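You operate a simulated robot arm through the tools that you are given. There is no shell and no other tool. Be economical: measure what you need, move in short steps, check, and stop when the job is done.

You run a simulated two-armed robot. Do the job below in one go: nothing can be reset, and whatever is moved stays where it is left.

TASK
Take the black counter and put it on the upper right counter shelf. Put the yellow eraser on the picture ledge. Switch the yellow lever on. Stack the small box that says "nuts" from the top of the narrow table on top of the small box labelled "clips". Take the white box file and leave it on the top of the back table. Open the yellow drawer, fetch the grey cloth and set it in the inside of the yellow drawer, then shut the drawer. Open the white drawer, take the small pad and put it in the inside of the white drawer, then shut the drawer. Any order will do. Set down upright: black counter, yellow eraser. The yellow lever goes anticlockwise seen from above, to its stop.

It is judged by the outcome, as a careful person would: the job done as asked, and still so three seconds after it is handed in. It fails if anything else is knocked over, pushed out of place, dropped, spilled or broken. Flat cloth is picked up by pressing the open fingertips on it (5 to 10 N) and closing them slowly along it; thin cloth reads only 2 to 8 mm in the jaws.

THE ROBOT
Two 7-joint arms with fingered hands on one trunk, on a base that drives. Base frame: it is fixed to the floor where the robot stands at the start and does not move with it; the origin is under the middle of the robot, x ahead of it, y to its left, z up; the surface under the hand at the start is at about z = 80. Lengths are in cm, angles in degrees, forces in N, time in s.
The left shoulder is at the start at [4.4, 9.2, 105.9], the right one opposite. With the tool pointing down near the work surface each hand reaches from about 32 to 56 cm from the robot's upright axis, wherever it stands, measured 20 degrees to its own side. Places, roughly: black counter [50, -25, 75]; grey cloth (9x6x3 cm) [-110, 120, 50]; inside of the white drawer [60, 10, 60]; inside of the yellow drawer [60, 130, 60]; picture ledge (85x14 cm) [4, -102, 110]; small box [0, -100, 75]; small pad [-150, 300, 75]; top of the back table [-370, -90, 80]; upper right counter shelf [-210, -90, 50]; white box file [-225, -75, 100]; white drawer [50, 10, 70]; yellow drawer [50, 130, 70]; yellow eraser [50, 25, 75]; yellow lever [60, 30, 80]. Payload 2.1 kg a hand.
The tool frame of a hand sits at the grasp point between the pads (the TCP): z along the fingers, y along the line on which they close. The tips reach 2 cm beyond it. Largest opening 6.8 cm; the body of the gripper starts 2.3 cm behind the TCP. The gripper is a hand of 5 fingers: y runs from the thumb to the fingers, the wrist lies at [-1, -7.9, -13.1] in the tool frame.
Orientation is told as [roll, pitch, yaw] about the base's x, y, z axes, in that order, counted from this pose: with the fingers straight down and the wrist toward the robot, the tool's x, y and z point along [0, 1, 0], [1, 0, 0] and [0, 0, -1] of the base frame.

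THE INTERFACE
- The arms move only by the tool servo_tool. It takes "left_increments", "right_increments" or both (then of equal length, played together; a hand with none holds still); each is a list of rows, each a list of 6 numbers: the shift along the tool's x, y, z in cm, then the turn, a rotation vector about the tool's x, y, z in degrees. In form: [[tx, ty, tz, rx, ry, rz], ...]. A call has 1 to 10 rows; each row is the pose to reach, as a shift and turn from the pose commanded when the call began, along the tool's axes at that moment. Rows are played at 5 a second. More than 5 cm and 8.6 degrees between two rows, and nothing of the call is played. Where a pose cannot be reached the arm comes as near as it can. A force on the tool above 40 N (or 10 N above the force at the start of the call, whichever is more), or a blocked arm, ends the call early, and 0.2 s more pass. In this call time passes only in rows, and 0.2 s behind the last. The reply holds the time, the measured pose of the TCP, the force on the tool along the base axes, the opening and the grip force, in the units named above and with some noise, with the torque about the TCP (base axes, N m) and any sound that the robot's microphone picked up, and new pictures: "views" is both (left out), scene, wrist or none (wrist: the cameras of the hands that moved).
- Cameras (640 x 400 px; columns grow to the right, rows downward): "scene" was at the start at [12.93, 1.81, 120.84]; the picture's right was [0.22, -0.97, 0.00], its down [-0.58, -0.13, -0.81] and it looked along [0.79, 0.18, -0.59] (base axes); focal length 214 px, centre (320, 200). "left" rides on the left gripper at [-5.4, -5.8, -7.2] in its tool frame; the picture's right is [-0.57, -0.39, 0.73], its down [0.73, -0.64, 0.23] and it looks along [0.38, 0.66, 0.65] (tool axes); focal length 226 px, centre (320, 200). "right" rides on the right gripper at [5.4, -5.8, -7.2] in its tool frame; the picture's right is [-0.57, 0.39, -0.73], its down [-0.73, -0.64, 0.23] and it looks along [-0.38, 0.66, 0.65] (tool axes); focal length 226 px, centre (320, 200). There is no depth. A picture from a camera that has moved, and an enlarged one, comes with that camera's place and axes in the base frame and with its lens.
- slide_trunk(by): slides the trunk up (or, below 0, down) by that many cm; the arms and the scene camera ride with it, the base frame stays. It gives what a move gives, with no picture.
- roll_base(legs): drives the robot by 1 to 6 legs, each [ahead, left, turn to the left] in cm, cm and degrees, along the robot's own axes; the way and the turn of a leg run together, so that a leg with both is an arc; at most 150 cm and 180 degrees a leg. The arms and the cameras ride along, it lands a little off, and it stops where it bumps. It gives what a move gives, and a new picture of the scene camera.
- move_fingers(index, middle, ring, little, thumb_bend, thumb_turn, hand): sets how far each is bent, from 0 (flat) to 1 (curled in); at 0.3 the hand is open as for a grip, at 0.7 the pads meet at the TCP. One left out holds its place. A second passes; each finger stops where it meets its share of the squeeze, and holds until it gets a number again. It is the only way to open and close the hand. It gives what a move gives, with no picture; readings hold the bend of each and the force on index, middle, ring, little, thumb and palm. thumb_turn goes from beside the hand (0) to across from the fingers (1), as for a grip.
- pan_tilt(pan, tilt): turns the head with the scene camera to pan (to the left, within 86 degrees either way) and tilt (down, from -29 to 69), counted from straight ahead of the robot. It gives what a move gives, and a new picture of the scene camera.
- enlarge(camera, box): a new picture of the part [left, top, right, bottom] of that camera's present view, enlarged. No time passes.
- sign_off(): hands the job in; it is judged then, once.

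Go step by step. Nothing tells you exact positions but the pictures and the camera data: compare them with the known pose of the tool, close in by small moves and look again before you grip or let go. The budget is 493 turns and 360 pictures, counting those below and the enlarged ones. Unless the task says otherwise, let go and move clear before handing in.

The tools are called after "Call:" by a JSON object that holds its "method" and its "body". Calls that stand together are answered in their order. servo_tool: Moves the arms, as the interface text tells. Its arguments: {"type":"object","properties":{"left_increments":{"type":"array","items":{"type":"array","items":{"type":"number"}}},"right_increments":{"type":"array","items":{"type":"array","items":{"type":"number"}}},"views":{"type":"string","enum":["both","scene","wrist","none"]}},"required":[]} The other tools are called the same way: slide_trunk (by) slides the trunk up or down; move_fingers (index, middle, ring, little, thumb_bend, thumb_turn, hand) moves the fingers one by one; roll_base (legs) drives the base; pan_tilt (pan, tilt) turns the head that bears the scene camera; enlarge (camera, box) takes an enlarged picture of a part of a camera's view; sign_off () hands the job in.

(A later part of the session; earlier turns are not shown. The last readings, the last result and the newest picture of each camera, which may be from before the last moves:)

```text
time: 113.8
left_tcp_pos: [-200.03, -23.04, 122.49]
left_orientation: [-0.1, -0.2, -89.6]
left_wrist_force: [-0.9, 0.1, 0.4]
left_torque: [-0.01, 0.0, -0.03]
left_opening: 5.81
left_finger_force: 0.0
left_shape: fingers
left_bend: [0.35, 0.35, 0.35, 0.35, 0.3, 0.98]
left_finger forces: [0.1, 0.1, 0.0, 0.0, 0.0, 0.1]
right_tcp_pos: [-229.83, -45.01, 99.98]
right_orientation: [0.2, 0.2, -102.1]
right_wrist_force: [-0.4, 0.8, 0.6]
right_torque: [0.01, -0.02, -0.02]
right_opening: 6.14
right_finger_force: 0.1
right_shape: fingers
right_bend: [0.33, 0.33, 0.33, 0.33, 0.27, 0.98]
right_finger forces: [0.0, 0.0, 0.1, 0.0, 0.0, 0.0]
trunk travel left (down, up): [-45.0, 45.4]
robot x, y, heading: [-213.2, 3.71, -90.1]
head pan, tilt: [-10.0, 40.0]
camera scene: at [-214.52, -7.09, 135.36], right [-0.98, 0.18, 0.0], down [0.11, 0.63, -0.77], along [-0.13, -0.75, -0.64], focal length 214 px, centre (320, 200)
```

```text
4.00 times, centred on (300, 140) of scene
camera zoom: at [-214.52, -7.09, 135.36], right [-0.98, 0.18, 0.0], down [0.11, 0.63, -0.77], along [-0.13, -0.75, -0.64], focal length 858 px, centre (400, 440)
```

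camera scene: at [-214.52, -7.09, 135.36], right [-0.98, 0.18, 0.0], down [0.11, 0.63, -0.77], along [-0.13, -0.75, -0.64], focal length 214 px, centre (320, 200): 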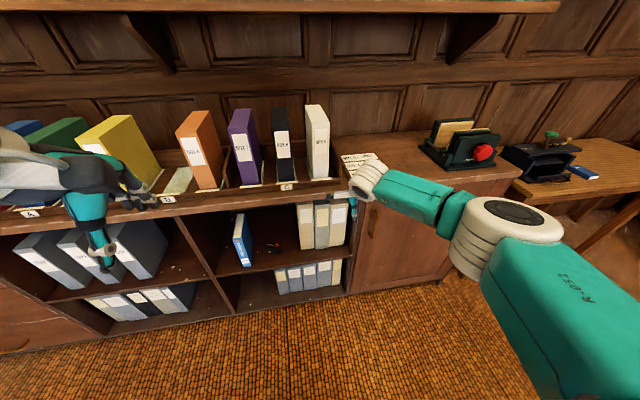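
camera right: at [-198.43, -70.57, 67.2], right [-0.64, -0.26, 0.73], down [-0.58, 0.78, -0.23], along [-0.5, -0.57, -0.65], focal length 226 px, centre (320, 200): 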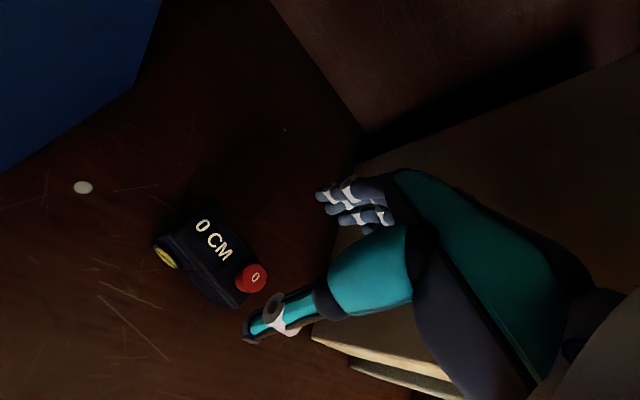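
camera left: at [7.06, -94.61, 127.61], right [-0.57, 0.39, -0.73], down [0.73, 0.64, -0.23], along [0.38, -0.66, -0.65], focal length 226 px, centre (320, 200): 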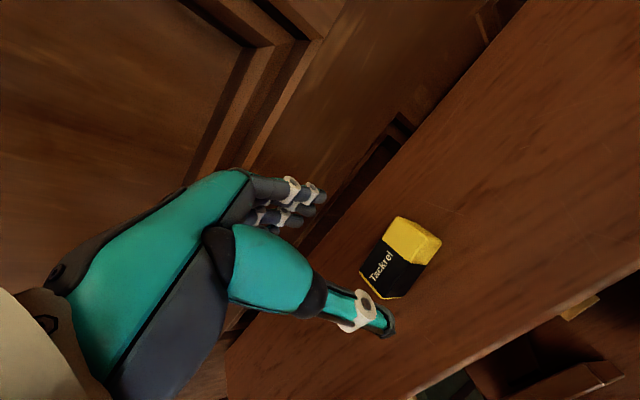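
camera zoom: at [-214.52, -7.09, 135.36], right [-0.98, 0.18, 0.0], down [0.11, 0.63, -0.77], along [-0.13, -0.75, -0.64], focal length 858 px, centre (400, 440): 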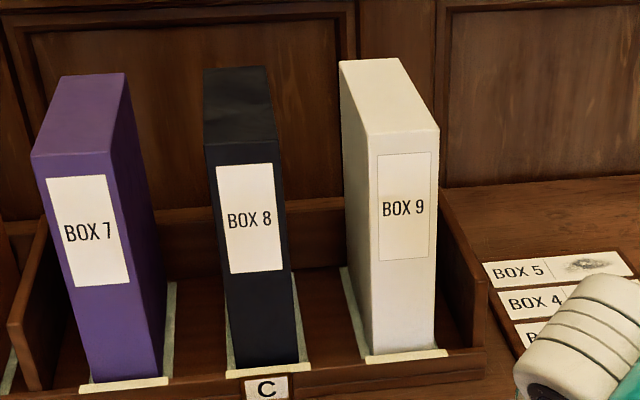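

The white file is BOX 9, about 5 cm wide, top at z about 113, centre about (-225, -76). I'll grip it from above with the right hand turned so it closes along x; first turn the hand in free space.

Call:
{"method": "servo_tool", "body": {"right_increments": [[0.4, -0.6, -2.2, 0, 0, -8.5], [0.8, -1.2, -4.4, 0, 0, -17], [1.2, -1.8, -6.6, 0, 0, -25.5], [1.6, -2.4, -8.8, 0, 0, -34], [2.0, -3, -11, 0, 0, -42.5], [2.4, -3.6, -13.2, 0, 0, -51], [2.8, -4.2, -15.4, 0, 0, -59.5], [3.1, -4.8, -17.6, 0, 0, -68], [3.4, -5.4, -19.8, 0, 0, -76.5], [3.65, -5.9, -22, 0, 0, -85]], "views": "none"}}

Call:
{"method": "servo_tool", "body": {"right_increments": [[0, 0, 0, 0, 0, -8.5], [0, 0, 0, 0, 0, -17]], "left_increments": [[0, 0, -3, 0, 0, 0], [0, 0, -6, 0, 0, 0]], "views": "both"}}

```text
time: 116.0
left_tcp_pos: [-200.12, -23.1, 122.33]
left_orientation: [-0.1, 0.0, -89.7]
left_wrist_force: [-0.1, -0.6, 0.1]
left_torque: [-0.02, 0.0, 0.01]
left_opening: 5.82
left_finger_force: 0.0
left_shape: fingers
left_bend: [0.35, 0.35, 0.35, 0.35, 0.3, 0.98]
left_finger forces: [0.1, 0.1, 0.0, 0.1, 0.1, 0.0]
right_tcp_pos: [-224.1, -19.37, 117.45]
right_orientation: [1.5, 2.4, -16.3]
right_wrist_force: [-2.5, -0.7, 3.9]
right_torque: [-0.03, -0.1, 0.0]
right_opening: 6.15
right_finger_force: 0.0
right_shape: fingers
right_bend: [0.33, 0.33, 0.33, 0.33, 0.27, 0.98]
right_finger forces: [0.0, 0.1, 0.0, 0.1, 0.0, 0.0]
right hand out of reach, approached as far as the arm can: row 5, 6, 7, 8, 9, 10
trunk travel left (down, up): [-45.0, 45.4]
robot x, y, heading: [-213.32, 3.67, -90.1]
head pan, tilt: [-10.0, 40.0]
```

```text
time: 116.6
left_tcp_pos: [-199.95, -23.14, 128.5]
left_orientation: [-0.1, -0.2, -89.6]
left_wrist_force: [0.7, 0.6, 0.5]
left_torque: [-0.02, 0.0, 0.0]
left_opening: 5.8
left_finger_force: 0.0
left_shape: fingers
left_bend: [0.35, 0.35, 0.35, 0.35, 0.3, 0.98]
left_finger forces: [0.0, 0.0, 0.0, 0.0, 0.1, 0.0]
right_tcp_pos: [-222.28, -16.06, 119.43]
right_orientation: [0.0, 0.0, 0.0]
right_wrist_force: [0.5, -0.6, -0.3]
right_torque: [-0.04, 0.01, 0.01]
right_opening: 6.14
right_finger_force: 0.1
right_shape: fingers
right_bend: [0.33, 0.33, 0.33, 0.33, 0.27, 0.98]
right_finger forces: [0.0, 0.0, 0.0, 0.0, 0.1, 0.0]
right hand out of reach, approached as far as the arm can: row 1, 2
trunk travel left (down, up): [-45.0, 45.4]
robot x, y, heading: [-212.69, 3.69, -90.4]
head pan, tilt: [-10.0, 40.0]
camera scene: at [-214.46, -7.09, 135.36], right [-0.98, 0.18, 0.0], down [0.11, 0.63, -0.77], along [-0.13, -0.75, -0.64], focal length 214 px, centre (320, 200)
camera right: at [-228.07, -10.72, 126.51], right [0.39, -0.57, 0.73], down [-0.64, -0.73, -0.23], along [0.66, -0.38, -0.65], focal length 226 px, centre (320, 200)
camera left: at [-205.38, -17.33, 135.61], right [-0.57, 0.38, -0.73], down [0.73, 0.64, -0.23], along [0.38, -0.66, -0.65], focal length 226 px, centre (320, 200)
```

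scene: 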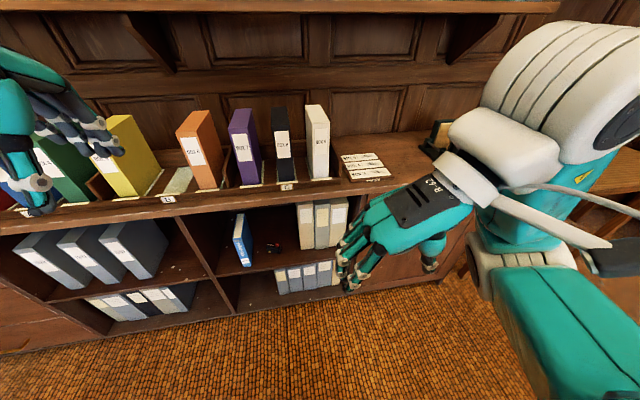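
right: 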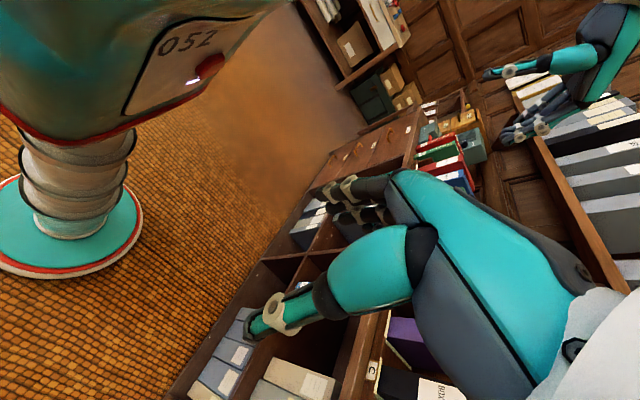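
left: 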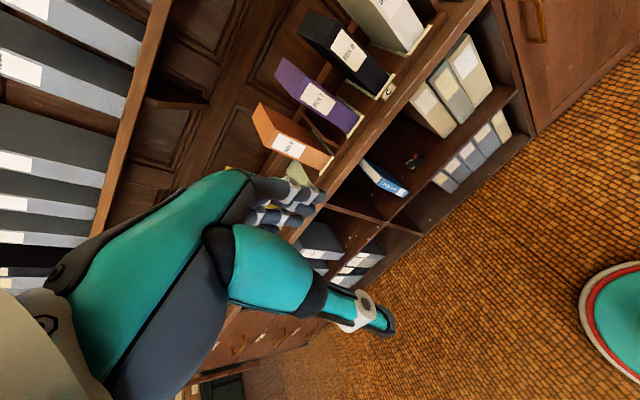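

With that yaw the arm can't reach forward. I'll instead stand west of the file facing mostly +x, needing only about 20° of hand yaw. First bring the hand forward to a relative yaw of 20°.

Call:
{"method": "servo_tool", "body": {"right_increments": [[-2.5, -0.6, -0.6, 0, 0, 7.8], [-5, -1.2, -1.2, 0, 0, 15.6], [-7.5, -1.9, -1.9, 0, 0, 23.4], [-10, -2.5, -2.5, 0, 0, 31.2], [-12.5, -3.1, -3.1, 0, 0, 39], [-15, -3.8, -3.8, 0, 0, 46.8], [-17.5, -4.4, -4.4, 0, 0, 54.6], [-20, -5, -5, 0, 0, 62.4], [-22, -5.7, -5.6, 0, 0, 70]], "views": "none"}}

Call:
{"method": "roll_base", "body": {"legs": [[0, -49, 0], [0, 0, 70]]}}

```text
time: 118.6
left_tcp_pos: [-199.89, -23.07, 128.37]
left_orientation: [-0.1, -0.1, -89.5]
left_wrist_force: [-0.4, -0.2, -0.1]
left_torque: [0.03, -0.05, 0.04]
left_opening: 5.82
left_finger_force: 0.1
left_shape: fingers
left_bend: [0.35, 0.35, 0.35, 0.35, 0.3, 0.98]
left_finger forces: [0.0, 0.0, 0.1, 0.0, 0.0, 0.0]
right_tcp_pos: [-227.85, -38.38, 124.76]
right_orientation: [0.0, 0.0, -70.1]
right_wrist_force: [0.1, 0.2, -0.3]
right_torque: [0.0, -0.01, 0.01]
right_opening: 6.14
right_finger_force: 0.1
right_shape: fingers
right_bend: [0.33, 0.33, 0.33, 0.33, 0.27, 0.98]
right_finger forces: [0.0, 0.0, 0.0, 0.1, 0.0, 0.0]
right hand out of reach, approached as far as the arm can: row 2, 3, 4, 5
trunk travel left (down, up): [-45.0, 45.4]
robot x, y, heading: [-213.4, 4.02, -90.0]
head pan, tilt: [-10.0, 40.0]
```

```text
time: 124.5
left_tcp_pos: [-231.72, 7.32, 128.58]
left_orientation: [-0.1, -0.2, -19.1]
left_wrist_force: [0.3, 0.2, 0.8]
left_torque: [0.0, -0.03, 0.01]
left_opening: 5.78
left_finger_force: 0.1
left_shape: fingers
left_bend: [0.35, 0.35, 0.35, 0.35, 0.3, 0.98]
left_finger forces: [0.0, 0.0, 0.0, 0.1, 0.0, 0.0]
right_tcp_pos: [-226.58, -24.09, 124.71]
right_orientation: [0.1, 0.0, 0.4]
right_wrist_force: [-0.2, -0.4, 0.0]
right_torque: [0.01, -0.03, -0.02]
right_opening: 6.16
right_finger_force: 0.1
right_shape: fingers
right_bend: [0.33, 0.33, 0.33, 0.33, 0.27, 0.98]
right_finger forces: [0.1, 0.1, 0.0, 0.0, 0.0, 0.0]
trunk travel left (down, up): [-45.0, 45.4]
robot x, y, heading: [-261.57, 3.76, -19.7]
head pan, tilt: [-10.0, 40.0]
camera scene: at [-251.71, -1.2, 135.36], right [-0.49, -0.87, 0.0], down [-0.56, 0.32, -0.77], along [0.67, -0.38, -0.64], focal length 214 px, centre (320, 200)
```

scene: 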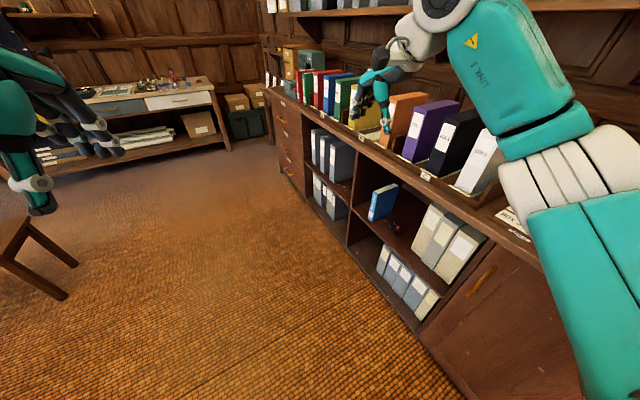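

Call:
{"method": "slide_trunk", "body": {"by": 10}}

Call:
{"method": "roll_base", "body": {"legs": [[10, -28, 0]]}}

Call:
{"method": "pan_tilt", "body": {"pan": -50, "tilt": 45}}

```text
time: 125.9
left_tcp_pos: [-231.61, 7.09, 138.27]
left_orientation: [-0.1, -0.1, -19.1]
left_wrist_force: [-0.8, 0.1, -0.4]
left_torque: [-0.03, 0.01, 0.01]
left_opening: 5.81
left_finger_force: 0.0
left_shape: fingers
left_bend: [0.35, 0.35, 0.35, 0.35, 0.3, 0.98]
left_finger forces: [0.0, 0.0, 0.0, 0.1, 0.0, 0.1]
right_tcp_pos: [-226.79, -24.09, 134.63]
right_orientation: [0.2, 0.2, 0.2]
right_wrist_force: [-0.4, 1.0, -0.1]
right_torque: [-0.01, -0.03, 0.02]
right_opening: 6.16
right_finger_force: 0.0
right_shape: fingers
right_bend: [0.33, 0.33, 0.33, 0.33, 0.27, 0.98]
right_finger forces: [0.0, 0.1, 0.0, 0.1, 0.0, 0.0]
trunk travel left (down, up): [-55.0, 35.4]
robot x, y, heading: [-261.84, 4.05, -19.7]
head pan, tilt: [-10.0, 40.0]
```

```text
time: 127.9
left_tcp_pos: [-231.62, -22.59, 138.5]
left_orientation: [-0.1, -0.2, -19.0]
left_wrist_force: [-0.8, 0.0, -0.1]
left_torque: [-0.02, 0.04, 0.0]
left_opening: 5.79
left_finger_force: 0.0
left_shape: fingers
left_bend: [0.35, 0.35, 0.35, 0.35, 0.3, 0.98]
left_finger forces: [0.0, 0.0, 0.0, 0.0, 0.1, 0.0]
right_tcp_pos: [-226.45, -53.87, 134.7]
right_orientation: [0.3, 0.1, 0.6]
right_wrist_force: [-0.1, -0.2, 0.6]
right_torque: [0.01, 0.02, -0.01]
right_opening: 6.19
right_finger_force: 0.0
right_shape: fingers
right_bend: [0.33, 0.33, 0.33, 0.33, 0.27, 0.98]
right_finger forces: [0.0, 0.0, 0.0, 0.1, 0.1, 0.1]
trunk travel left (down, up): [-55.0, 35.4]
robot x, y, heading: [-261.63, -25.88, -19.4]
head pan, tilt: [-10.0, 40.0]
camera scene: at [-252.35, -30.82, 145.39], right [-0.49, -0.87, 0.0], down [-0.56, 0.32, -0.77], along [0.67, -0.38, -0.64], focal length 214 px, centre (320, 200)
```

scene: 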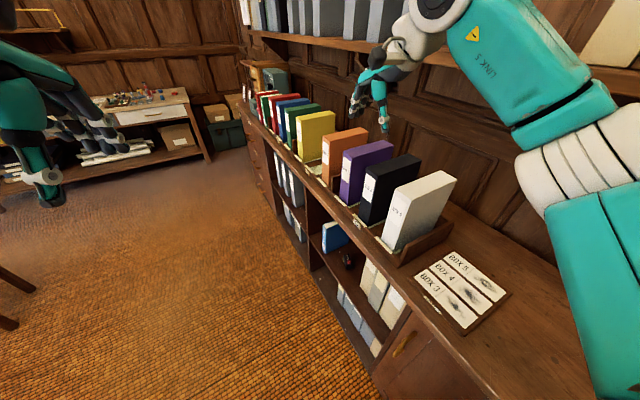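

```text
time: 129.0
left_tcp_pos: [-231.69, -22.59, 138.44]
left_orientation: [-0.1, -0.2, -19.0]
left_wrist_force: [0.0, -1.6, -0.2]
left_torque: [0.0, 0.0, 0.04]
left_opening: 5.79
left_finger_force: 0.0
left_shape: fingers
left_bend: [0.35, 0.35, 0.35, 0.35, 0.3, 0.98]
left_finger forces: [0.0, 0.1, 0.0, 0.1, 0.0, 0.0]
right_tcp_pos: [-226.55, -53.83, 134.77]
right_orientation: [0.2, 0.0, 0.5]
right_wrist_force: [0.5, 0.5, 0.3]
right_torque: [-0.03, -0.01, -0.03]
right_opening: 6.17
right_finger_force: 0.1
right_shape: fingers
right_bend: [0.33, 0.33, 0.33, 0.33, 0.27, 0.98]
right_finger forces: [0.0, 0.0, 0.1, 0.0, 0.0, 0.0]
trunk travel left (down, up): [-55.0, 35.4]
robot x, y, heading: [-261.59, -25.93, -19.4]
head pan, tilt: [-50.0, 45.0]
camera scene: at [-256.89, -34.17, 144.67], right [-0.94, -0.35, 0.0], down [-0.25, 0.66, -0.71], along [0.25, -0.66, -0.71], focal length 214 px, centre (320, 200)
```

scene: 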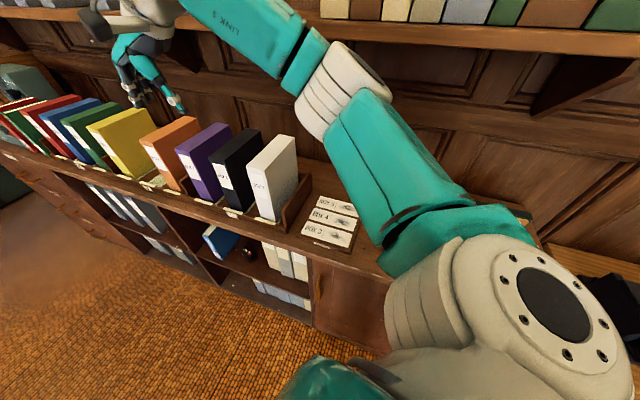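

The elbow is near the upper shelf's height, so I lower the trunk and extend the arm rather than drive all the way.

Call:
{"method": "slide_trunk", "body": {"by": -8}}

Call:
{"method": "servo_tool", "body": {"right_increments": [[-3, 0.3, 0, 0, 0, 0], [-6, 0.6, 0, 0, 0, 0], [-9, 0.9, 0, 0, 0, 0], [-12, 1.2, 0, 0, 0, 0]], "views": "both"}}

```text
time: 130.2
left_tcp_pos: [-231.62, -22.56, 130.52]
left_orientation: [-0.1, 0.0, -19.0]
left_wrist_force: [0.5, 0.0, 1.1]
left_torque: [-0.03, 0.04, -0.02]
left_opening: 5.78
left_finger_force: 0.0
left_shape: fingers
left_bend: [0.35, 0.35, 0.35, 0.35, 0.3, 0.98]
left_finger forces: [0.0, 0.1, 0.0, 0.0, 0.0, 0.0]
right_tcp_pos: [-226.5, -53.82, 126.71]
right_orientation: [0.2, 0.1, 0.5]
right_wrist_force: [0.0, 0.4, -0.6]
right_torque: [0.0, 0.03, 0.02]
right_opening: 6.17
right_finger_force: 0.1
right_shape: fingers
right_bend: [0.33, 0.33, 0.33, 0.33, 0.27, 0.98]
right_finger forces: [0.0, 0.0, 0.0, 0.0, 0.0, 0.0]
trunk travel left (down, up): [-47.0, 43.4]
robot x, y, heading: [-261.58, -25.66, -19.6]
head pan, tilt: [-50.0, 45.0]
```

```text
time: 131.2
left_tcp_pos: [-231.65, -22.53, 130.43]
left_orientation: [-0.2, -0.1, -19.0]
left_wrist_force: [0.5, -0.2, 0.5]
left_torque: [-0.02, 0.03, 0.01]
left_opening: 5.83
left_finger_force: 0.0
left_shape: fingers
left_bend: [0.35, 0.35, 0.35, 0.35, 0.3, 0.98]
left_finger forces: [0.1, 0.1, 0.1, 0.1, 0.0, 0.0]
right_tcp_pos: [-226.15, -56.72, 126.84]
right_orientation: [0.2, -0.1, 0.3]
right_wrist_force: [0.1, 1.0, -0.6]
right_torque: [-0.02, 0.03, 0.0]
right_opening: 6.17
right_finger_force: 0.0
right_shape: fingers
right_bend: [0.33, 0.33, 0.33, 0.33, 0.27, 0.98]
right_finger forces: [0.0, 0.1, 0.1, 0.0, 0.1, 0.1]
right hand out of reach, approached as far as the arm can: row 2, 3, 4
trunk travel left (down, up): [-47.0, 43.4]
robot x, y, heading: [-261.19, -25.84, -19.6]
head pan, tilt: [-50.0, 45.0]
camera scene: at [-256.36, -34.37, 136.64], right [-0.94, -0.35, 0.0], down [-0.25, 0.66, -0.71], along [0.25, -0.66, -0.71], focal length 214 px, centre (320, 200)
camera right: at [-232.07, -51.48, 133.94], right [0.39, -0.57, 0.73], down [-0.63, -0.74, -0.23], along [0.67, -0.37, -0.65], focal length 226 px, centre (320, 200)
```

scene: 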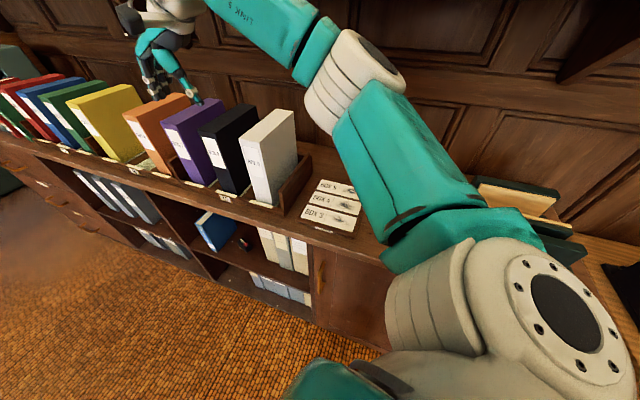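
right: 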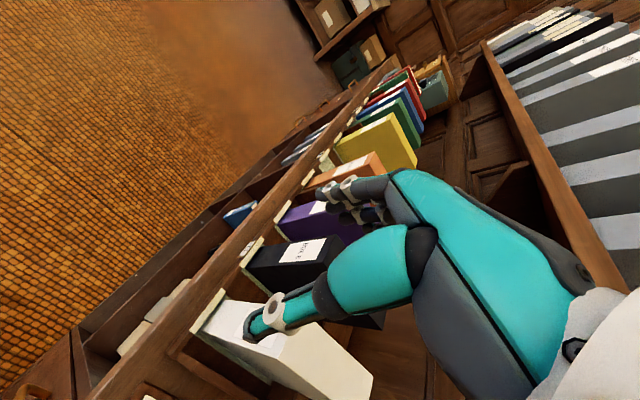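

Still out of reach. I'll go back to facing the file squarely and test whether the hand turns the other way (outward) with more reach.

Call:
{"method": "roll_base", "body": {"legs": [[-8, 22, 0], [0, 0, -70.4], [0, 40, 0]]}}

Call:
{"method": "servo_tool", "body": {"right_increments": [[0, 0, 0, 0, 0, 8.5], [0, 0, 0, 0, 0, 17], [0, 0, 0, 0, 0, 25.5], [0, 0, 0, 0, 0, 34], [0, 0, 0, 0, 0, 42.5], [0, 0, 0, 0, 0, 51], [0, 0, 0, 0, 0, 59.5], [0, 0, 0, 0, 0, 68], [0, 0, 0, 0, 0, 76.5], [0, 0, 0, 0, 0, 85]], "views": "scene"}}

```text
time: 138.1
left_tcp_pos: [-208.71, -29.71, 130.5]
left_orientation: [0.0, -0.1, -89.9]
left_wrist_force: [-0.2, 0.3, -0.5]
left_torque: [0.01, 0.04, -0.04]
left_opening: 5.79
left_finger_force: 0.0
left_shape: fingers
left_bend: [0.35, 0.35, 0.35, 0.35, 0.3, 0.98]
left_finger forces: [0.0, 0.1, 0.0, 0.0, 0.1, 0.1]
right_tcp_pos: [-239.17, -46.04, 126.81]
right_orientation: [0.1, 0.0, -70.6]
right_wrist_force: [0.5, 0.8, 0.5]
right_torque: [-0.01, 0.01, 0.05]
right_opening: 6.15
right_finger_force: 0.1
right_shape: fingers
right_bend: [0.33, 0.33, 0.33, 0.33, 0.27, 0.98]
right_finger forces: [0.0, 0.1, 0.0, 0.0, 0.0, 0.0]
trunk travel left (down, up): [-47.0, 43.4]
robot x, y, heading: [-221.71, -2.61, -90.9]
head pan, tilt: [-50.0, 45.0]
camera scene: at [-227.72, -10.25, 136.65], right [-0.64, 0.77, 0.0], down [0.55, 0.45, -0.71], along [-0.55, -0.45, -0.71], focal length 214 px, centre (320, 200)
```

scene: 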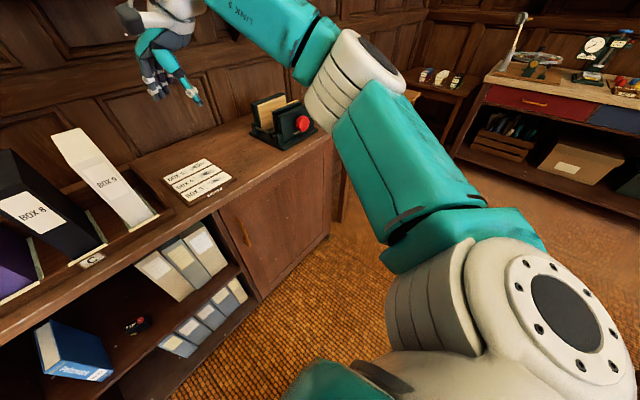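

```text
time: 140.3
left_tcp_pos: [-208.63, -29.86, 130.43]
left_orientation: [-0.1, 0.0, -90.0]
left_wrist_force: [0.8, 0.6, -0.3]
left_torque: [0.02, 0.02, 0.01]
left_opening: 5.82
left_finger_force: 0.0
left_shape: fingers
left_bend: [0.35, 0.35, 0.35, 0.35, 0.3, 0.98]
left_finger forces: [0.0, 0.1, 0.0, 0.1, 0.0, 0.0]
right_tcp_pos: [-239.27, -46.05, 126.9]
right_orientation: [0.0, 0.0, -155.7]
right_wrist_force: [-0.8, 0.3, -0.5]
right_torque: [0.0, -0.01, -0.02]
right_opening: 6.19
right_finger_force: 0.1
right_shape: fingers
right_bend: [0.33, 0.33, 0.33, 0.33, 0.27, 0.98]
right_finger forces: [0.0, 0.1, 0.0, 0.0, 0.0, 0.0]
trunk travel left (down, up): [-47.0, 43.4]
robot x, y, heading: [-221.45, -2.68, -90.5]
head pan, tilt: [-50.0, 45.0]
camera scene: at [-227.74, -10.26, 136.64], right [-0.64, 0.77, 0.0], down [0.55, 0.45, -0.71], along [-0.55, -0.45, -0.71], focal length 214 px, centre (320, 200)
```

scene: 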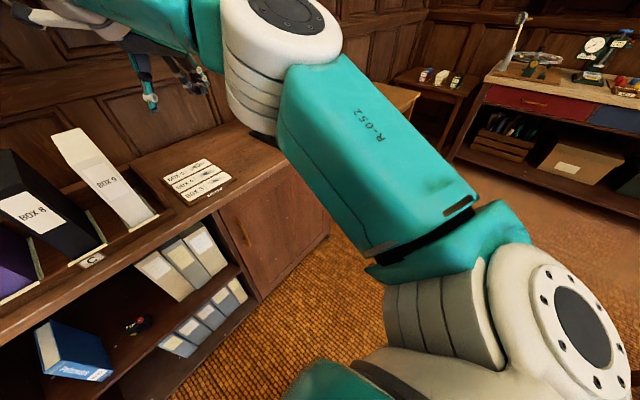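

Outward yaw works. I finish turning to face the grip along x and approach.

Call:
{"method": "servo_tool", "body": {"right_increments": [[0, 0, 0, 0, 0, 8.2], [0, 0, 0, 0, 0, 16.4], [0, 0, 0, 0, 0, 24.3]], "views": "none"}}

Call:
{"method": "roll_base", "body": {"legs": [[0, 14, 0], [20, 0, 0]]}}

Call:
{"method": "pan_tilt", "body": {"pan": -20, "tilt": 45}}

Call:
{"method": "enlarge", "body": {"camera": "right", "box": [0, 0, 640, 400]}}

```text
time: 141.1
left_tcp_pos: [-208.59, -29.75, 130.41]
left_orientation: [-0.1, -0.1, -90.0]
left_wrist_force: [-0.5, 0.6, -0.2]
left_torque: [0.0, 0.0, -0.02]
left_opening: 5.82
left_finger_force: 0.0
left_shape: fingers
left_bend: [0.35, 0.35, 0.35, 0.35, 0.3, 0.98]
left_finger forces: [0.0, 0.0, 0.1, 0.1, 0.0, 0.0]
right_tcp_pos: [-239.14, -44.87, 126.77]
right_orientation: [-0.1, 0.1, -180.0]
right_wrist_force: [0.0, -0.4, 0.1]
right_torque: [0.01, -0.03, -0.01]
right_opening: 6.12
right_finger_force: 0.1
right_shape: fingers
right_bend: [0.33, 0.33, 0.33, 0.33, 0.27, 0.98]
right_finger forces: [0.0, 0.0, 0.0, 0.1, 0.0, 0.0]
right hand out of reach, approached as far as the arm can: row 3
trunk travel left (down, up): [-47.0, 43.4]
robot x, y, heading: [-221.47, -2.73, -90.8]
head pan, tilt: [-50.0, 45.0]
```

```text
time: 143.6
left_tcp_pos: [-195.1, -49.99, 130.43]
left_orientation: [-0.1, -0.2, -90.2]
left_wrist_force: [1.3, -0.3, 0.0]
left_torque: [0.01, 0.01, 0.02]
left_opening: 5.8
left_finger_force: 0.2
left_shape: fingers
left_bend: [0.35, 0.35, 0.35, 0.35, 0.3, 0.98]
left_finger forces: [0.0, 0.1, 0.0, 0.1, 0.0, 0.0]
right_tcp_pos: [-225.67, -65.0, 126.57]
right_orientation: [0.0, 0.2, 179.9]
right_wrist_force: [0.4, -0.2, 0.0]
right_torque: [0.01, -0.02, -0.02]
right_opening: 6.16
right_finger_force: 0.0
right_shape: fingers
right_bend: [0.33, 0.33, 0.33, 0.33, 0.27, 0.98]
right_finger forces: [0.0, 0.1, 0.0, 0.0, 0.0, 0.0]
trunk travel left (down, up): [-47.0, 43.4]
robot x, y, heading: [-207.89, -22.82, -90.6]
head pan, tilt: [-50.0, 45.0]
camera scene: at [-214.11, -30.43, 136.64], right [-0.63, 0.77, 0.0], down [0.55, 0.45, -0.71], along [-0.55, -0.45, -0.71], focal length 214 px, centre (320, 200)
```

scene: 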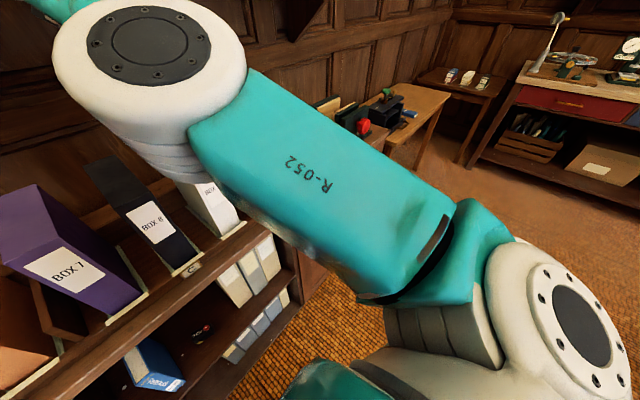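

```text
time: 144.6
left_tcp_pos: [-195.19, -49.92, 130.41]
left_orientation: [-0.2, -0.1, -90.2]
left_wrist_force: [0.3, -1.2, 0.1]
left_torque: [0.0, 0.0, 0.0]
left_opening: 5.8
left_finger_force: 0.2
left_shape: fingers
left_bend: [0.35, 0.35, 0.35, 0.35, 0.3, 0.98]
left_finger forces: [0.0, 0.0, 0.0, 0.0, 0.0, 0.0]
right_tcp_pos: [-225.66, -64.96, 126.62]
right_orientation: [-0.1, 0.1, 179.8]
right_wrist_force: [0.9, 0.0, 0.7]
right_torque: [0.01, 0.0, 0.04]
right_opening: 6.17
right_finger_force: 0.0
right_shape: fingers
right_bend: [0.33, 0.33, 0.33, 0.33, 0.27, 0.98]
right_finger forces: [0.1, 0.1, 0.0, 0.1, 0.0, 0.0]
trunk travel left (down, up): [-47.0, 43.4]
robot x, y, heading: [-207.61, -22.84, -90.6]
head pan, tilt: [-20.0, 45.0]
camera scene: at [-210.7, -32.81, 136.64], right [-0.93, 0.35, 0.0], down [0.25, 0.66, -0.71], along [-0.25, -0.66, -0.71], focal length 214 px, centre (320, 200)
```

scene: 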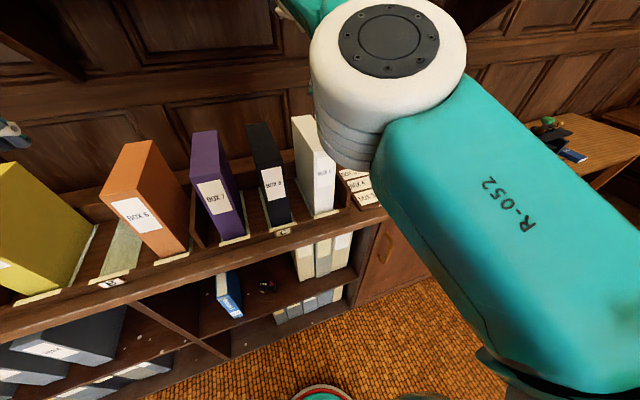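

```text
1.00 times, centred on (320, 200) of right (not enlarged: the box is as wide or as high as the picture)
camera zoom: at [-219.86, -70.45, 133.82], right [-0.39, 0.57, 0.73], down [0.64, 0.73, -0.23], along [-0.66, 0.38, -0.65], focal length 226 px, centre (320, 200)
```

zoom: 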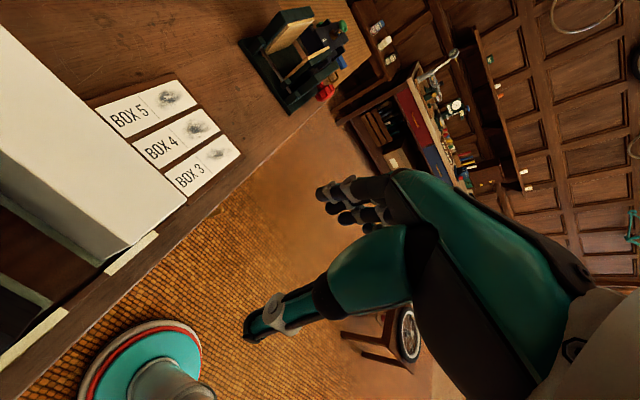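

Call:
{"method": "enlarge", "body": {"camera": "right", "box": [0, 0, 320, 400]}}

Call:
{"method": "enlarge", "body": {"camera": "scene", "box": [220, 90, 380, 260]}}

```text
1.00 times, centred on (160, 200) of right (not enlarged: the box is as wide or as high as the picture)
camera zoom: at [-219.86, -70.45, 133.82], right [-0.39, 0.57, 0.73], down [0.64, 0.73, -0.23], along [-0.66, 0.38, -0.65], focal length 226 px, centre (480, 200)
```

zoom: 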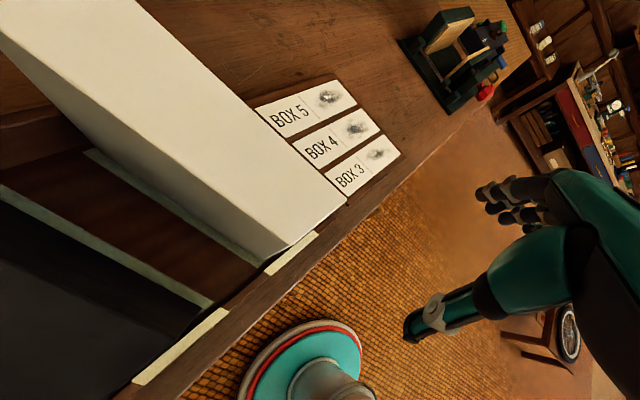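

```text
2.35 times, centred on (300, 175) of scene
camera zoom: at [-210.7, -32.81, 136.64], right [-0.93, 0.35, 0.0], down [0.25, 0.66, -0.71], along [-0.25, -0.66, -0.71], focal length 505 px, centre (367, 259)
```

zoom: 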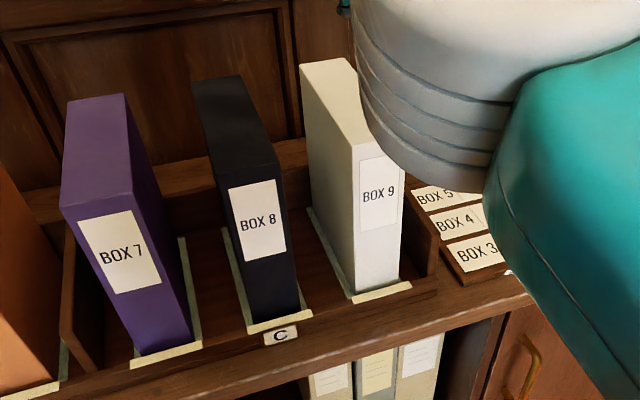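

File top is at about z 112, centre (-225.7, -78), width 5 cm. I lower to z 119 and drive in over it.

Call:
{"method": "servo_tool", "body": {"right_increments": [[0, 0, 4, 0, 0, 0], [0, 0, 7.5, 0, 0, 0]], "views": "none"}}

Call:
{"method": "roll_base", "body": {"legs": [[12.8, 0, 0.5]]}}

Call:
{"method": "enlarge", "body": {"camera": "right", "box": [0, 0, 640, 400]}}

```text
time: 145.2
left_tcp_pos: [-195.05, -49.89, 130.34]
left_orientation: [-0.1, -0.1, -90.2]
left_wrist_force: [0.5, 0.5, 0.2]
left_torque: [-0.02, 0.02, -0.01]
left_opening: 5.81
left_finger_force: 0.1
left_shape: fingers
left_bend: [0.35, 0.35, 0.35, 0.35, 0.3, 0.98]
left_finger forces: [0.0, 0.0, 0.0, 0.0, 0.0, 0.1]
right_tcp_pos: [-225.53, -67.03, 119.47]
right_orientation: [-0.1, 0.1, 179.8]
right_wrist_force: [-0.5, 0.7, -0.2]
right_torque: [-0.01, 0.03, -0.03]
right_opening: 6.17
right_finger_force: 0.0
right_shape: fingers
right_bend: [0.33, 0.33, 0.33, 0.33, 0.27, 0.98]
right_finger forces: [0.0, 0.0, 0.0, 0.0, 0.1, 0.0]
right hand out of reach, approached as far as the arm can: row 1, 2
trunk travel left (down, up): [-47.0, 43.4]
robot x, y, heading: [-207.84, -22.8, -90.6]
head pan, tilt: [-20.0, 45.0]
```

```text
time: 146.4
left_tcp_pos: [-194.98, -62.91, 130.44]
left_orientation: [-0.1, -0.1, -89.7]
left_wrist_force: [0.3, 0.4, -0.2]
left_torque: [0.01, 0.01, -0.01]
left_opening: 5.81
left_finger_force: 0.0
left_shape: fingers
left_bend: [0.35, 0.35, 0.35, 0.35, 0.3, 0.98]
left_finger forces: [0.0, 0.0, 0.0, 0.1, 0.1, 0.0]
right_tcp_pos: [-225.19, -80.33, 119.51]
right_orientation: [-0.2, 0.1, -179.6]
right_wrist_force: [0.7, -0.1, 0.0]
right_torque: [0.04, 0.0, 0.01]
right_opening: 6.14
right_finger_force: 0.2
right_shape: fingers
right_bend: [0.33, 0.33, 0.33, 0.33, 0.27, 0.98]
right_finger forces: [0.0, 0.1, 0.0, 0.0, 0.0, 0.0]
trunk travel left (down, up): [-47.0, 43.4]
robot x, y, heading: [-207.83, -35.7, -90.4]
head pan, tilt: [-20.0, 45.0]
camera scene: at [-210.72, -45.92, 136.64], right [-0.94, 0.35, 0.0], down [0.24, 0.66, -0.71], along [-0.24, -0.66, -0.71], focal length 214 px, centre (320, 200)
```

scene: 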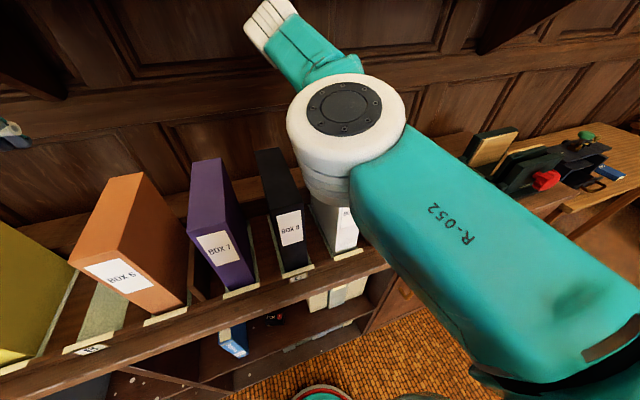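

```text
1.00 times, centred on (320, 200) of right (not enlarged: the box is as wide or as high as the picture)
camera zoom: at [-219.37, -85.78, 126.67], right [-0.39, 0.56, 0.73], down [0.64, 0.74, -0.23], along [-0.66, 0.37, -0.65], focal length 226 px, centre (320, 200)
```

zoom: 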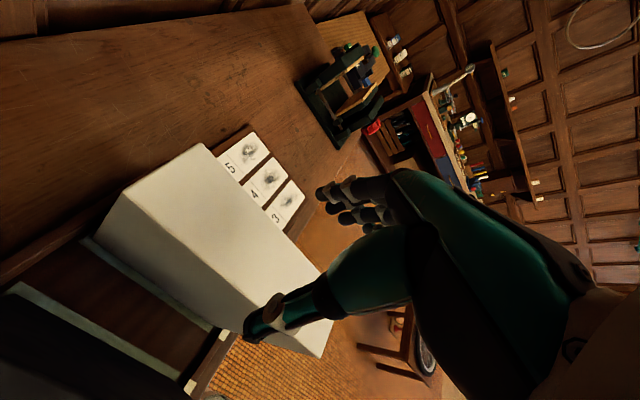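

Call:
{"method": "move_fingers", "body": {"hand": "right", "index": 0.26, "middle": 0.26, "ring": 0.26, "little": 0.26, "thumb_bend": 0.26}}

Call:
{"method": "servo_tool", "body": {"right_increments": [[-1, 0.4, 1.5, 0, 0, 0], [-2, 0.7, 3.5, 0, 0, 0]], "views": "both"}}

Call:
{"method": "enlarge", "body": {"camera": "scene", "box": [240, 120, 400, 260]}}

```text
time: 147.4
left_tcp_pos: [-194.99, -62.85, 130.43]
left_orientation: [-0.1, -0.2, -89.7]
left_wrist_force: [0.8, -0.3, 0.4]
left_torque: [0.02, 0.0, 0.0]
left_opening: 5.8
left_finger_force: 0.1
left_shape: fingers
left_bend: [0.35, 0.35, 0.35, 0.35, 0.3, 0.98]
left_finger forces: [0.0, 0.0, 0.1, 0.0, 0.0, 0.0]
right_tcp_pos: [-225.23, -80.27, 119.48]
right_orientation: [-0.1, 0.1, -179.6]
right_wrist_force: [0.0, 0.1, 0.0]
right_torque: [0.0, -0.02, -0.06]
right_opening: 6.79
right_finger_force: 0.1
right_shape: fingers
right_bend: [0.26, 0.26, 0.26, 0.26, 0.26, 0.98]
right_finger forces: [0.0, 0.0, 0.1, 0.1, 0.0, 0.0]
trunk travel left (down, up): [-47.0, 43.4]
robot x, y, heading: [-208.1, -35.79, -90.2]
head pan, tilt: [-20.0, 45.0]
```

```text
time: 148.0
left_tcp_pos: [-195.03, -62.82, 130.52]
left_orientation: [0.0, -0.1, -89.6]
left_wrist_force: [0.0, -0.1, 0.7]
left_torque: [0.02, 0.0, 0.0]
left_opening: 5.83
left_finger_force: 0.0
left_shape: fingers
left_bend: [0.35, 0.35, 0.35, 0.35, 0.3, 0.98]
left_finger forces: [0.0, 0.0, 0.0, 0.0, 0.1, 0.1]
right_tcp_pos: [-225.48, -81.01, 116.91]
right_orientation: [0.0, 0.4, -179.7]
right_wrist_force: [-0.8, -0.8, 0.0]
right_torque: [0.01, -0.01, -0.04]
right_opening: 6.83
right_finger_force: 0.1
right_shape: fingers
right_bend: [0.26, 0.26, 0.26, 0.26, 0.26, 0.98]
right_finger forces: [0.1, 0.0, 0.0, 0.1, 0.1, 0.0]
right hand out of reach, approached as far as the arm can: row 1, 2
trunk travel left (down, up): [-47.0, 43.4]
robot x, y, heading: [-207.69, -35.89, -90.3]
head pan, tilt: [-20.0, 45.0]
camera scene: at [-210.82, -45.85, 136.64], right [-0.94, 0.35, 0.0], down [0.25, 0.66, -0.71], along [-0.24, -0.66, -0.71], focal length 214 px, centre (320, 200)
camera right: at [-219.81, -86.51, 124.1], right [-0.4, 0.56, 0.72], down [0.64, 0.74, -0.22], along [-0.66, 0.37, -0.65], focal length 226 px, centre (320, 200)
```

scene: 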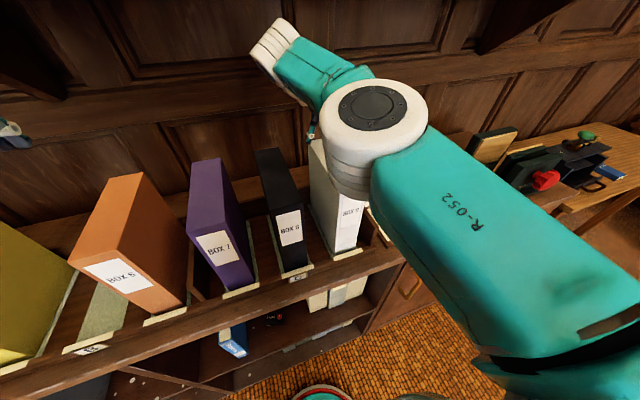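
right: 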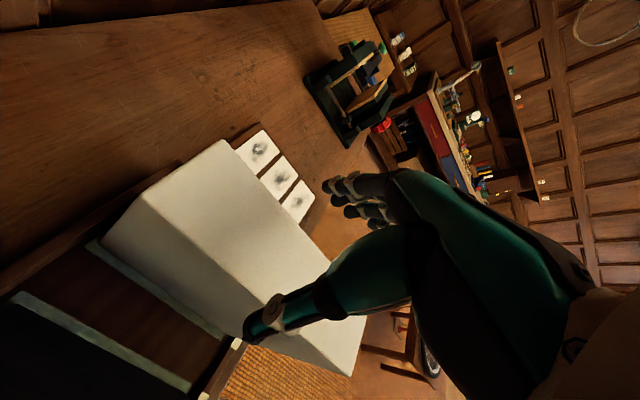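

```text
2.86 times, centred on (320, 190) of scene
camera zoom: at [-210.82, -45.85, 136.64], right [-0.94, 0.35, 0.0], down [0.25, 0.66, -0.71], along [-0.24, -0.66, -0.71], focal length 613 px, centre (320, 229)
```

zoom: 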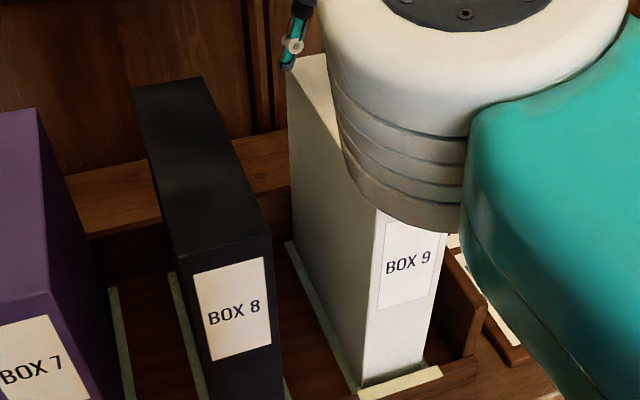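

The arm is at a wrist limit here. I'll lift slightly, turn the robot 12° clockwise and counter-turn the hand, giving it more room.

Call:
{"method": "servo_tool", "body": {"right_increments": [[0, 0, -3, 0, 0, 0]], "views": "none"}}

Call:
{"method": "roll_base", "body": {"legs": [[0, 0, -14]]}}

Call:
{"method": "servo_tool", "body": {"right_increments": [[0, 0, 0, 0, 0, -7], [0, 0, 0, 0, 0, -14]], "views": "none"}}

```text
time: 148.4
left_tcp_pos: [-194.98, -62.79, 130.59]
left_orientation: [-0.1, -0.1, -89.6]
left_wrist_force: [0.2, 0.5, -0.2]
left_torque: [0.0, 0.01, -0.01]
left_opening: 5.81
left_finger_force: 0.1
left_shape: fingers
left_bend: [0.35, 0.35, 0.35, 0.35, 0.3, 0.98]
left_finger forces: [0.0, 0.0, 0.0, 0.0, 0.1, 0.1]
right_tcp_pos: [-225.97, -78.08, 119.06]
right_orientation: [-0.1, 0.2, -179.9]
right_wrist_force: [0.1, 0.2, -0.3]
right_torque: [-0.02, -0.01, 0.04]
right_opening: 6.88
right_finger_force: 0.0
right_shape: fingers
right_bend: [0.26, 0.26, 0.26, 0.26, 0.26, 0.98]
right_finger forces: [0.0, 0.0, 0.1, 0.0, 0.0, 0.0]
trunk travel left (down, up): [-47.0, 43.4]
robot x, y, heading: [-207.68, -35.8, -90.2]
head pan, tilt: [-20.0, 45.0]
```

```text
time: 149.7
left_tcp_pos: [-201.79, -65.09, 130.5]
left_orientation: [-0.1, -0.1, -103.5]
left_wrist_force: [-0.1, 0.1, 0.3]
left_torque: [-0.01, 0.01, 0.02]
left_opening: 5.82
left_finger_force: 0.0
left_shape: fingers
left_bend: [0.35, 0.35, 0.35, 0.35, 0.3, 0.98]
left_finger forces: [0.0, 0.0, 0.0, 0.1, 0.0, 0.0]
right_tcp_pos: [-235.52, -72.64, 119.11]
right_orientation: [0.0, 0.1, 166.6]
right_wrist_force: [0.7, 0.0, -1.0]
right_torque: [0.03, 0.0, 0.0]
right_opening: 6.82
right_finger_force: 0.0
right_shape: fingers
right_bend: [0.26, 0.26, 0.26, 0.26, 0.26, 0.98]
right_finger forces: [0.0, 0.0, 0.0, 0.0, 0.1, 0.0]
trunk travel left (down, up): [-47.0, 43.4]
robot x, y, heading: [-207.92, -35.82, -104.2]
head pan, tilt: [-20.0, 45.0]
camera scene: at [-213.0, -44.88, 136.64], right [-0.83, 0.56, 0.0], down [0.4, 0.59, -0.71], along [-0.4, -0.59, -0.71], focal length 214 px, centre (320, 200)
```

scene: 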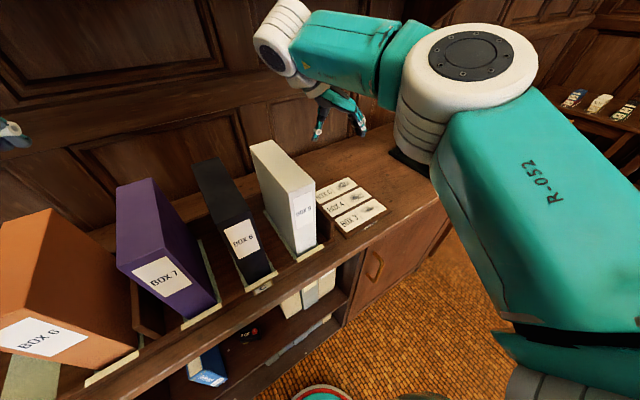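

```text
time: 150.3
left_tcp_pos: [-201.79, -65.04, 130.57]
left_orientation: [-0.1, -0.1, -103.3]
left_wrist_force: [-0.5, 0.7, 0.4]
left_torque: [-0.02, 0.0, 0.01]
left_opening: 5.81
left_finger_force: 0.1
left_shape: fingers
left_bend: [0.35, 0.35, 0.35, 0.35, 0.3, 0.98]
left_finger forces: [0.0, 0.1, 0.0, 0.0, 0.1, 0.0]
right_tcp_pos: [-235.34, -72.71, 119.13]
right_orientation: [-0.1, 0.3, -179.3]
right_wrist_force: [0.0, 0.0, 1.3]
right_torque: [0.01, -0.02, 0.04]
right_opening: 6.84
right_finger_force: 0.0
right_shape: fingers
right_bend: [0.26, 0.26, 0.26, 0.26, 0.26, 0.98]
right_finger forces: [0.1, 0.1, 0.0, 0.0, 0.1, 0.1]
trunk travel left (down, up): [-47.0, 43.4]
robot x, y, heading: [-207.96, -35.75, -103.9]
head pan, tilt: [-20.0, 45.0]
```

Call:
{"method": "roll_base", "body": {"legs": [[3.1, 10.6, 0]]}}

Call:
{"method": "servo_tool", "body": {"right_increments": [[0, 0, 1.5, 0, 0, 0], [0, 0, 3.5, 0, 0, 0]], "views": "wrist"}}

Call:
{"method": "enlarge", "body": {"camera": "scene", "box": [200, 80, 400, 260]}}

```text
time: 151.5
left_tcp_pos: [-192.19, -70.77, 130.41]
left_orientation: [-0.2, 0.0, -103.5]
left_wrist_force: [-0.3, -0.2, -0.2]
left_torque: [0.0, 0.0, -0.02]
left_opening: 5.81
left_finger_force: 0.1
left_shape: fingers
left_bend: [0.35, 0.35, 0.35, 0.35, 0.3, 0.98]
left_finger forces: [0.0, 0.0, 0.0, 0.0, 0.0, 0.0]
right_tcp_pos: [-225.97, -78.22, 119.15]
right_orientation: [-0.1, 0.0, -179.4]
right_wrist_force: [-0.1, 0.0, 0.1]
right_torque: [0.0, 0.0, 0.0]
right_opening: 6.82
right_finger_force: 0.1
right_shape: fingers
right_bend: [0.26, 0.26, 0.26, 0.26, 0.26, 0.98]
right_finger forces: [0.1, 0.0, 0.0, 0.0, 0.1, 0.1]
trunk travel left (down, up): [-47.0, 43.4]
robot x, y, heading: [-198.38, -41.41, -104.4]
head pan, tilt: [-20.0, 45.0]
camera scene: at [-203.37, -50.46, 136.64], right [-0.83, 0.56, 0.0], down [0.4, 0.59, -0.71], along [-0.4, -0.59, -0.71], focal length 214 px, centre (320, 200)
```

scene: 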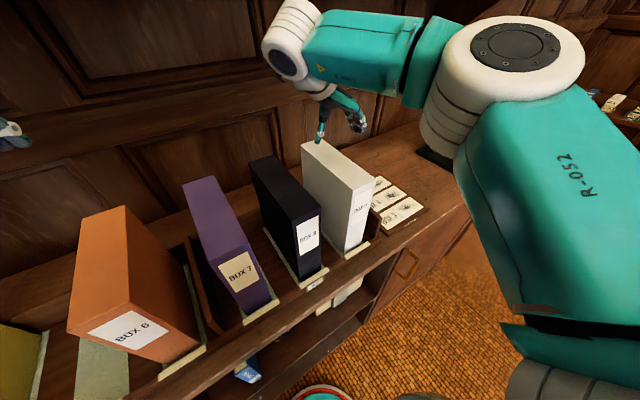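

```text
time: 152.1
left_tcp_pos: [-192.25, -70.62, 130.58]
left_orientation: [-0.1, -0.1, -103.6]
left_wrist_force: [0.2, -0.4, 0.4]
left_torque: [-0.01, -0.04, -0.04]
left_opening: 5.8
left_finger_force: 0.0
left_shape: fingers
left_bend: [0.35, 0.35, 0.35, 0.35, 0.3, 0.98]
left_finger forces: [0.0, 0.0, 0.0, 0.1, 0.1, 0.0]
right_tcp_pos: [-226.03, -78.16, 115.65]
right_orientation: [-0.1, 0.2, -179.4]
right_wrist_force: [0.2, -0.2, -1.0]
right_torque: [0.0, -0.01, 0.02]
right_opening: 6.82
right_finger_force: 0.0
right_shape: fingers
right_bend: [0.26, 0.26, 0.26, 0.26, 0.26, 0.98]
right_finger forces: [0.0, 0.1, 0.0, 0.0, 0.0, 0.1]
trunk travel left (down, up): [-47.0, 43.4]
robot x, y, heading: [-198.5, -41.13, -103.9]
head pan, tilt: [-20.0, 45.0]
camera right: at [-220.08, -83.67, 122.63], right [-0.39, 0.56, 0.73], down [0.63, 0.74, -0.23], along [-0.67, 0.37, -0.65], focal length 226 px, centre (320, 200)
```

right: 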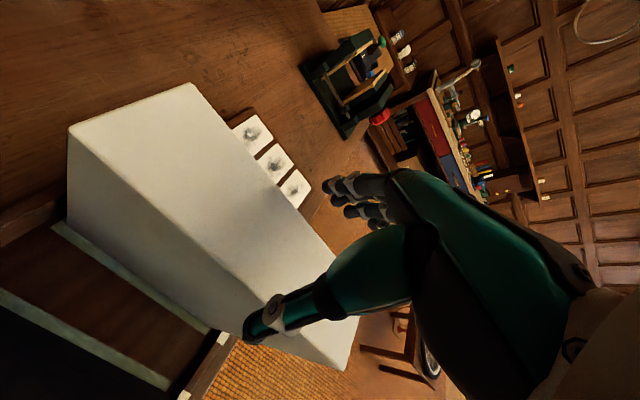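

```text
2.22 times, centred on (300, 170) of scene
camera zoom: at [-203.46, -50.42, 136.64], right [-0.83, 0.56, 0.0], down [0.4, 0.59, -0.71], along [-0.4, -0.59, -0.71], focal length 477 px, centre (364, 267)
```

zoom: 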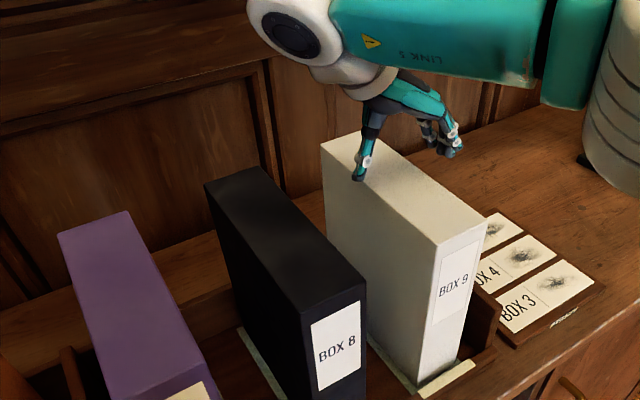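

Call:
{"method": "servo_tool", "body": {"right_increments": [[0, 0, 1.2, 0, 0, 0], [0, 0, 2.4, 0, 0, 0]], "views": "none"}}

Call:
{"method": "enlarge", "body": {"camera": "scene", "box": [300, 100, 400, 220]}}

```text
time: 152.7
left_tcp_pos: [-192.33, -70.7, 130.49]
left_orientation: [0.0, 0.0, -103.5]
left_wrist_force: [-0.2, 0.2, -0.6]
left_torque: [0.01, 0.0, 0.0]
left_opening: 5.84
left_finger_force: 0.1
left_shape: fingers
left_bend: [0.35, 0.35, 0.35, 0.35, 0.3, 0.98]
left_finger forces: [0.0, 0.1, 0.0, 0.0, 0.0, 0.0]
right_tcp_pos: [-225.86, -78.22, 113.12]
right_orientation: [-0.1, 0.2, -179.4]
right_wrist_force: [0.5, 0.2, -0.5]
right_torque: [-0.01, -0.02, 0.0]
right_opening: 6.86
right_finger_force: 0.0
right_shape: fingers
right_bend: [0.26, 0.26, 0.26, 0.26, 0.26, 0.98]
right_finger forces: [0.0, 0.0, 0.0, 0.1, 0.1, 0.1]
trunk travel left (down, up): [-47.0, 43.4]
robot x, y, heading: [-197.92, -41.18, -103.9]
head pan, tilt: [-20.0, 45.0]
```

```text
3.33 times, centred on (350, 160) of scene
camera zoom: at [-203.46, -50.42, 136.64], right [-0.83, 0.56, 0.0], down [0.4, 0.59, -0.71], along [-0.4, -0.59, -0.71], focal length 715 px, centre (220, 333)
```

zoom: 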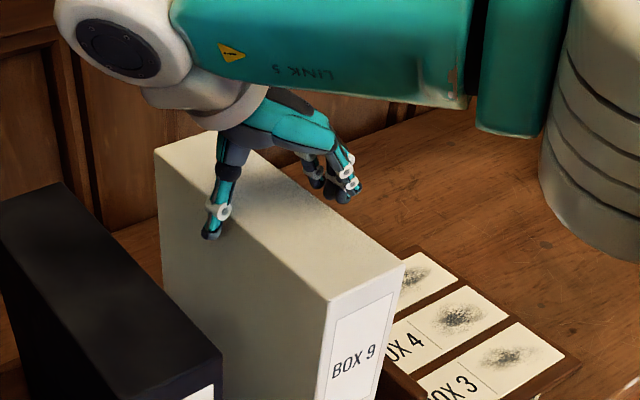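

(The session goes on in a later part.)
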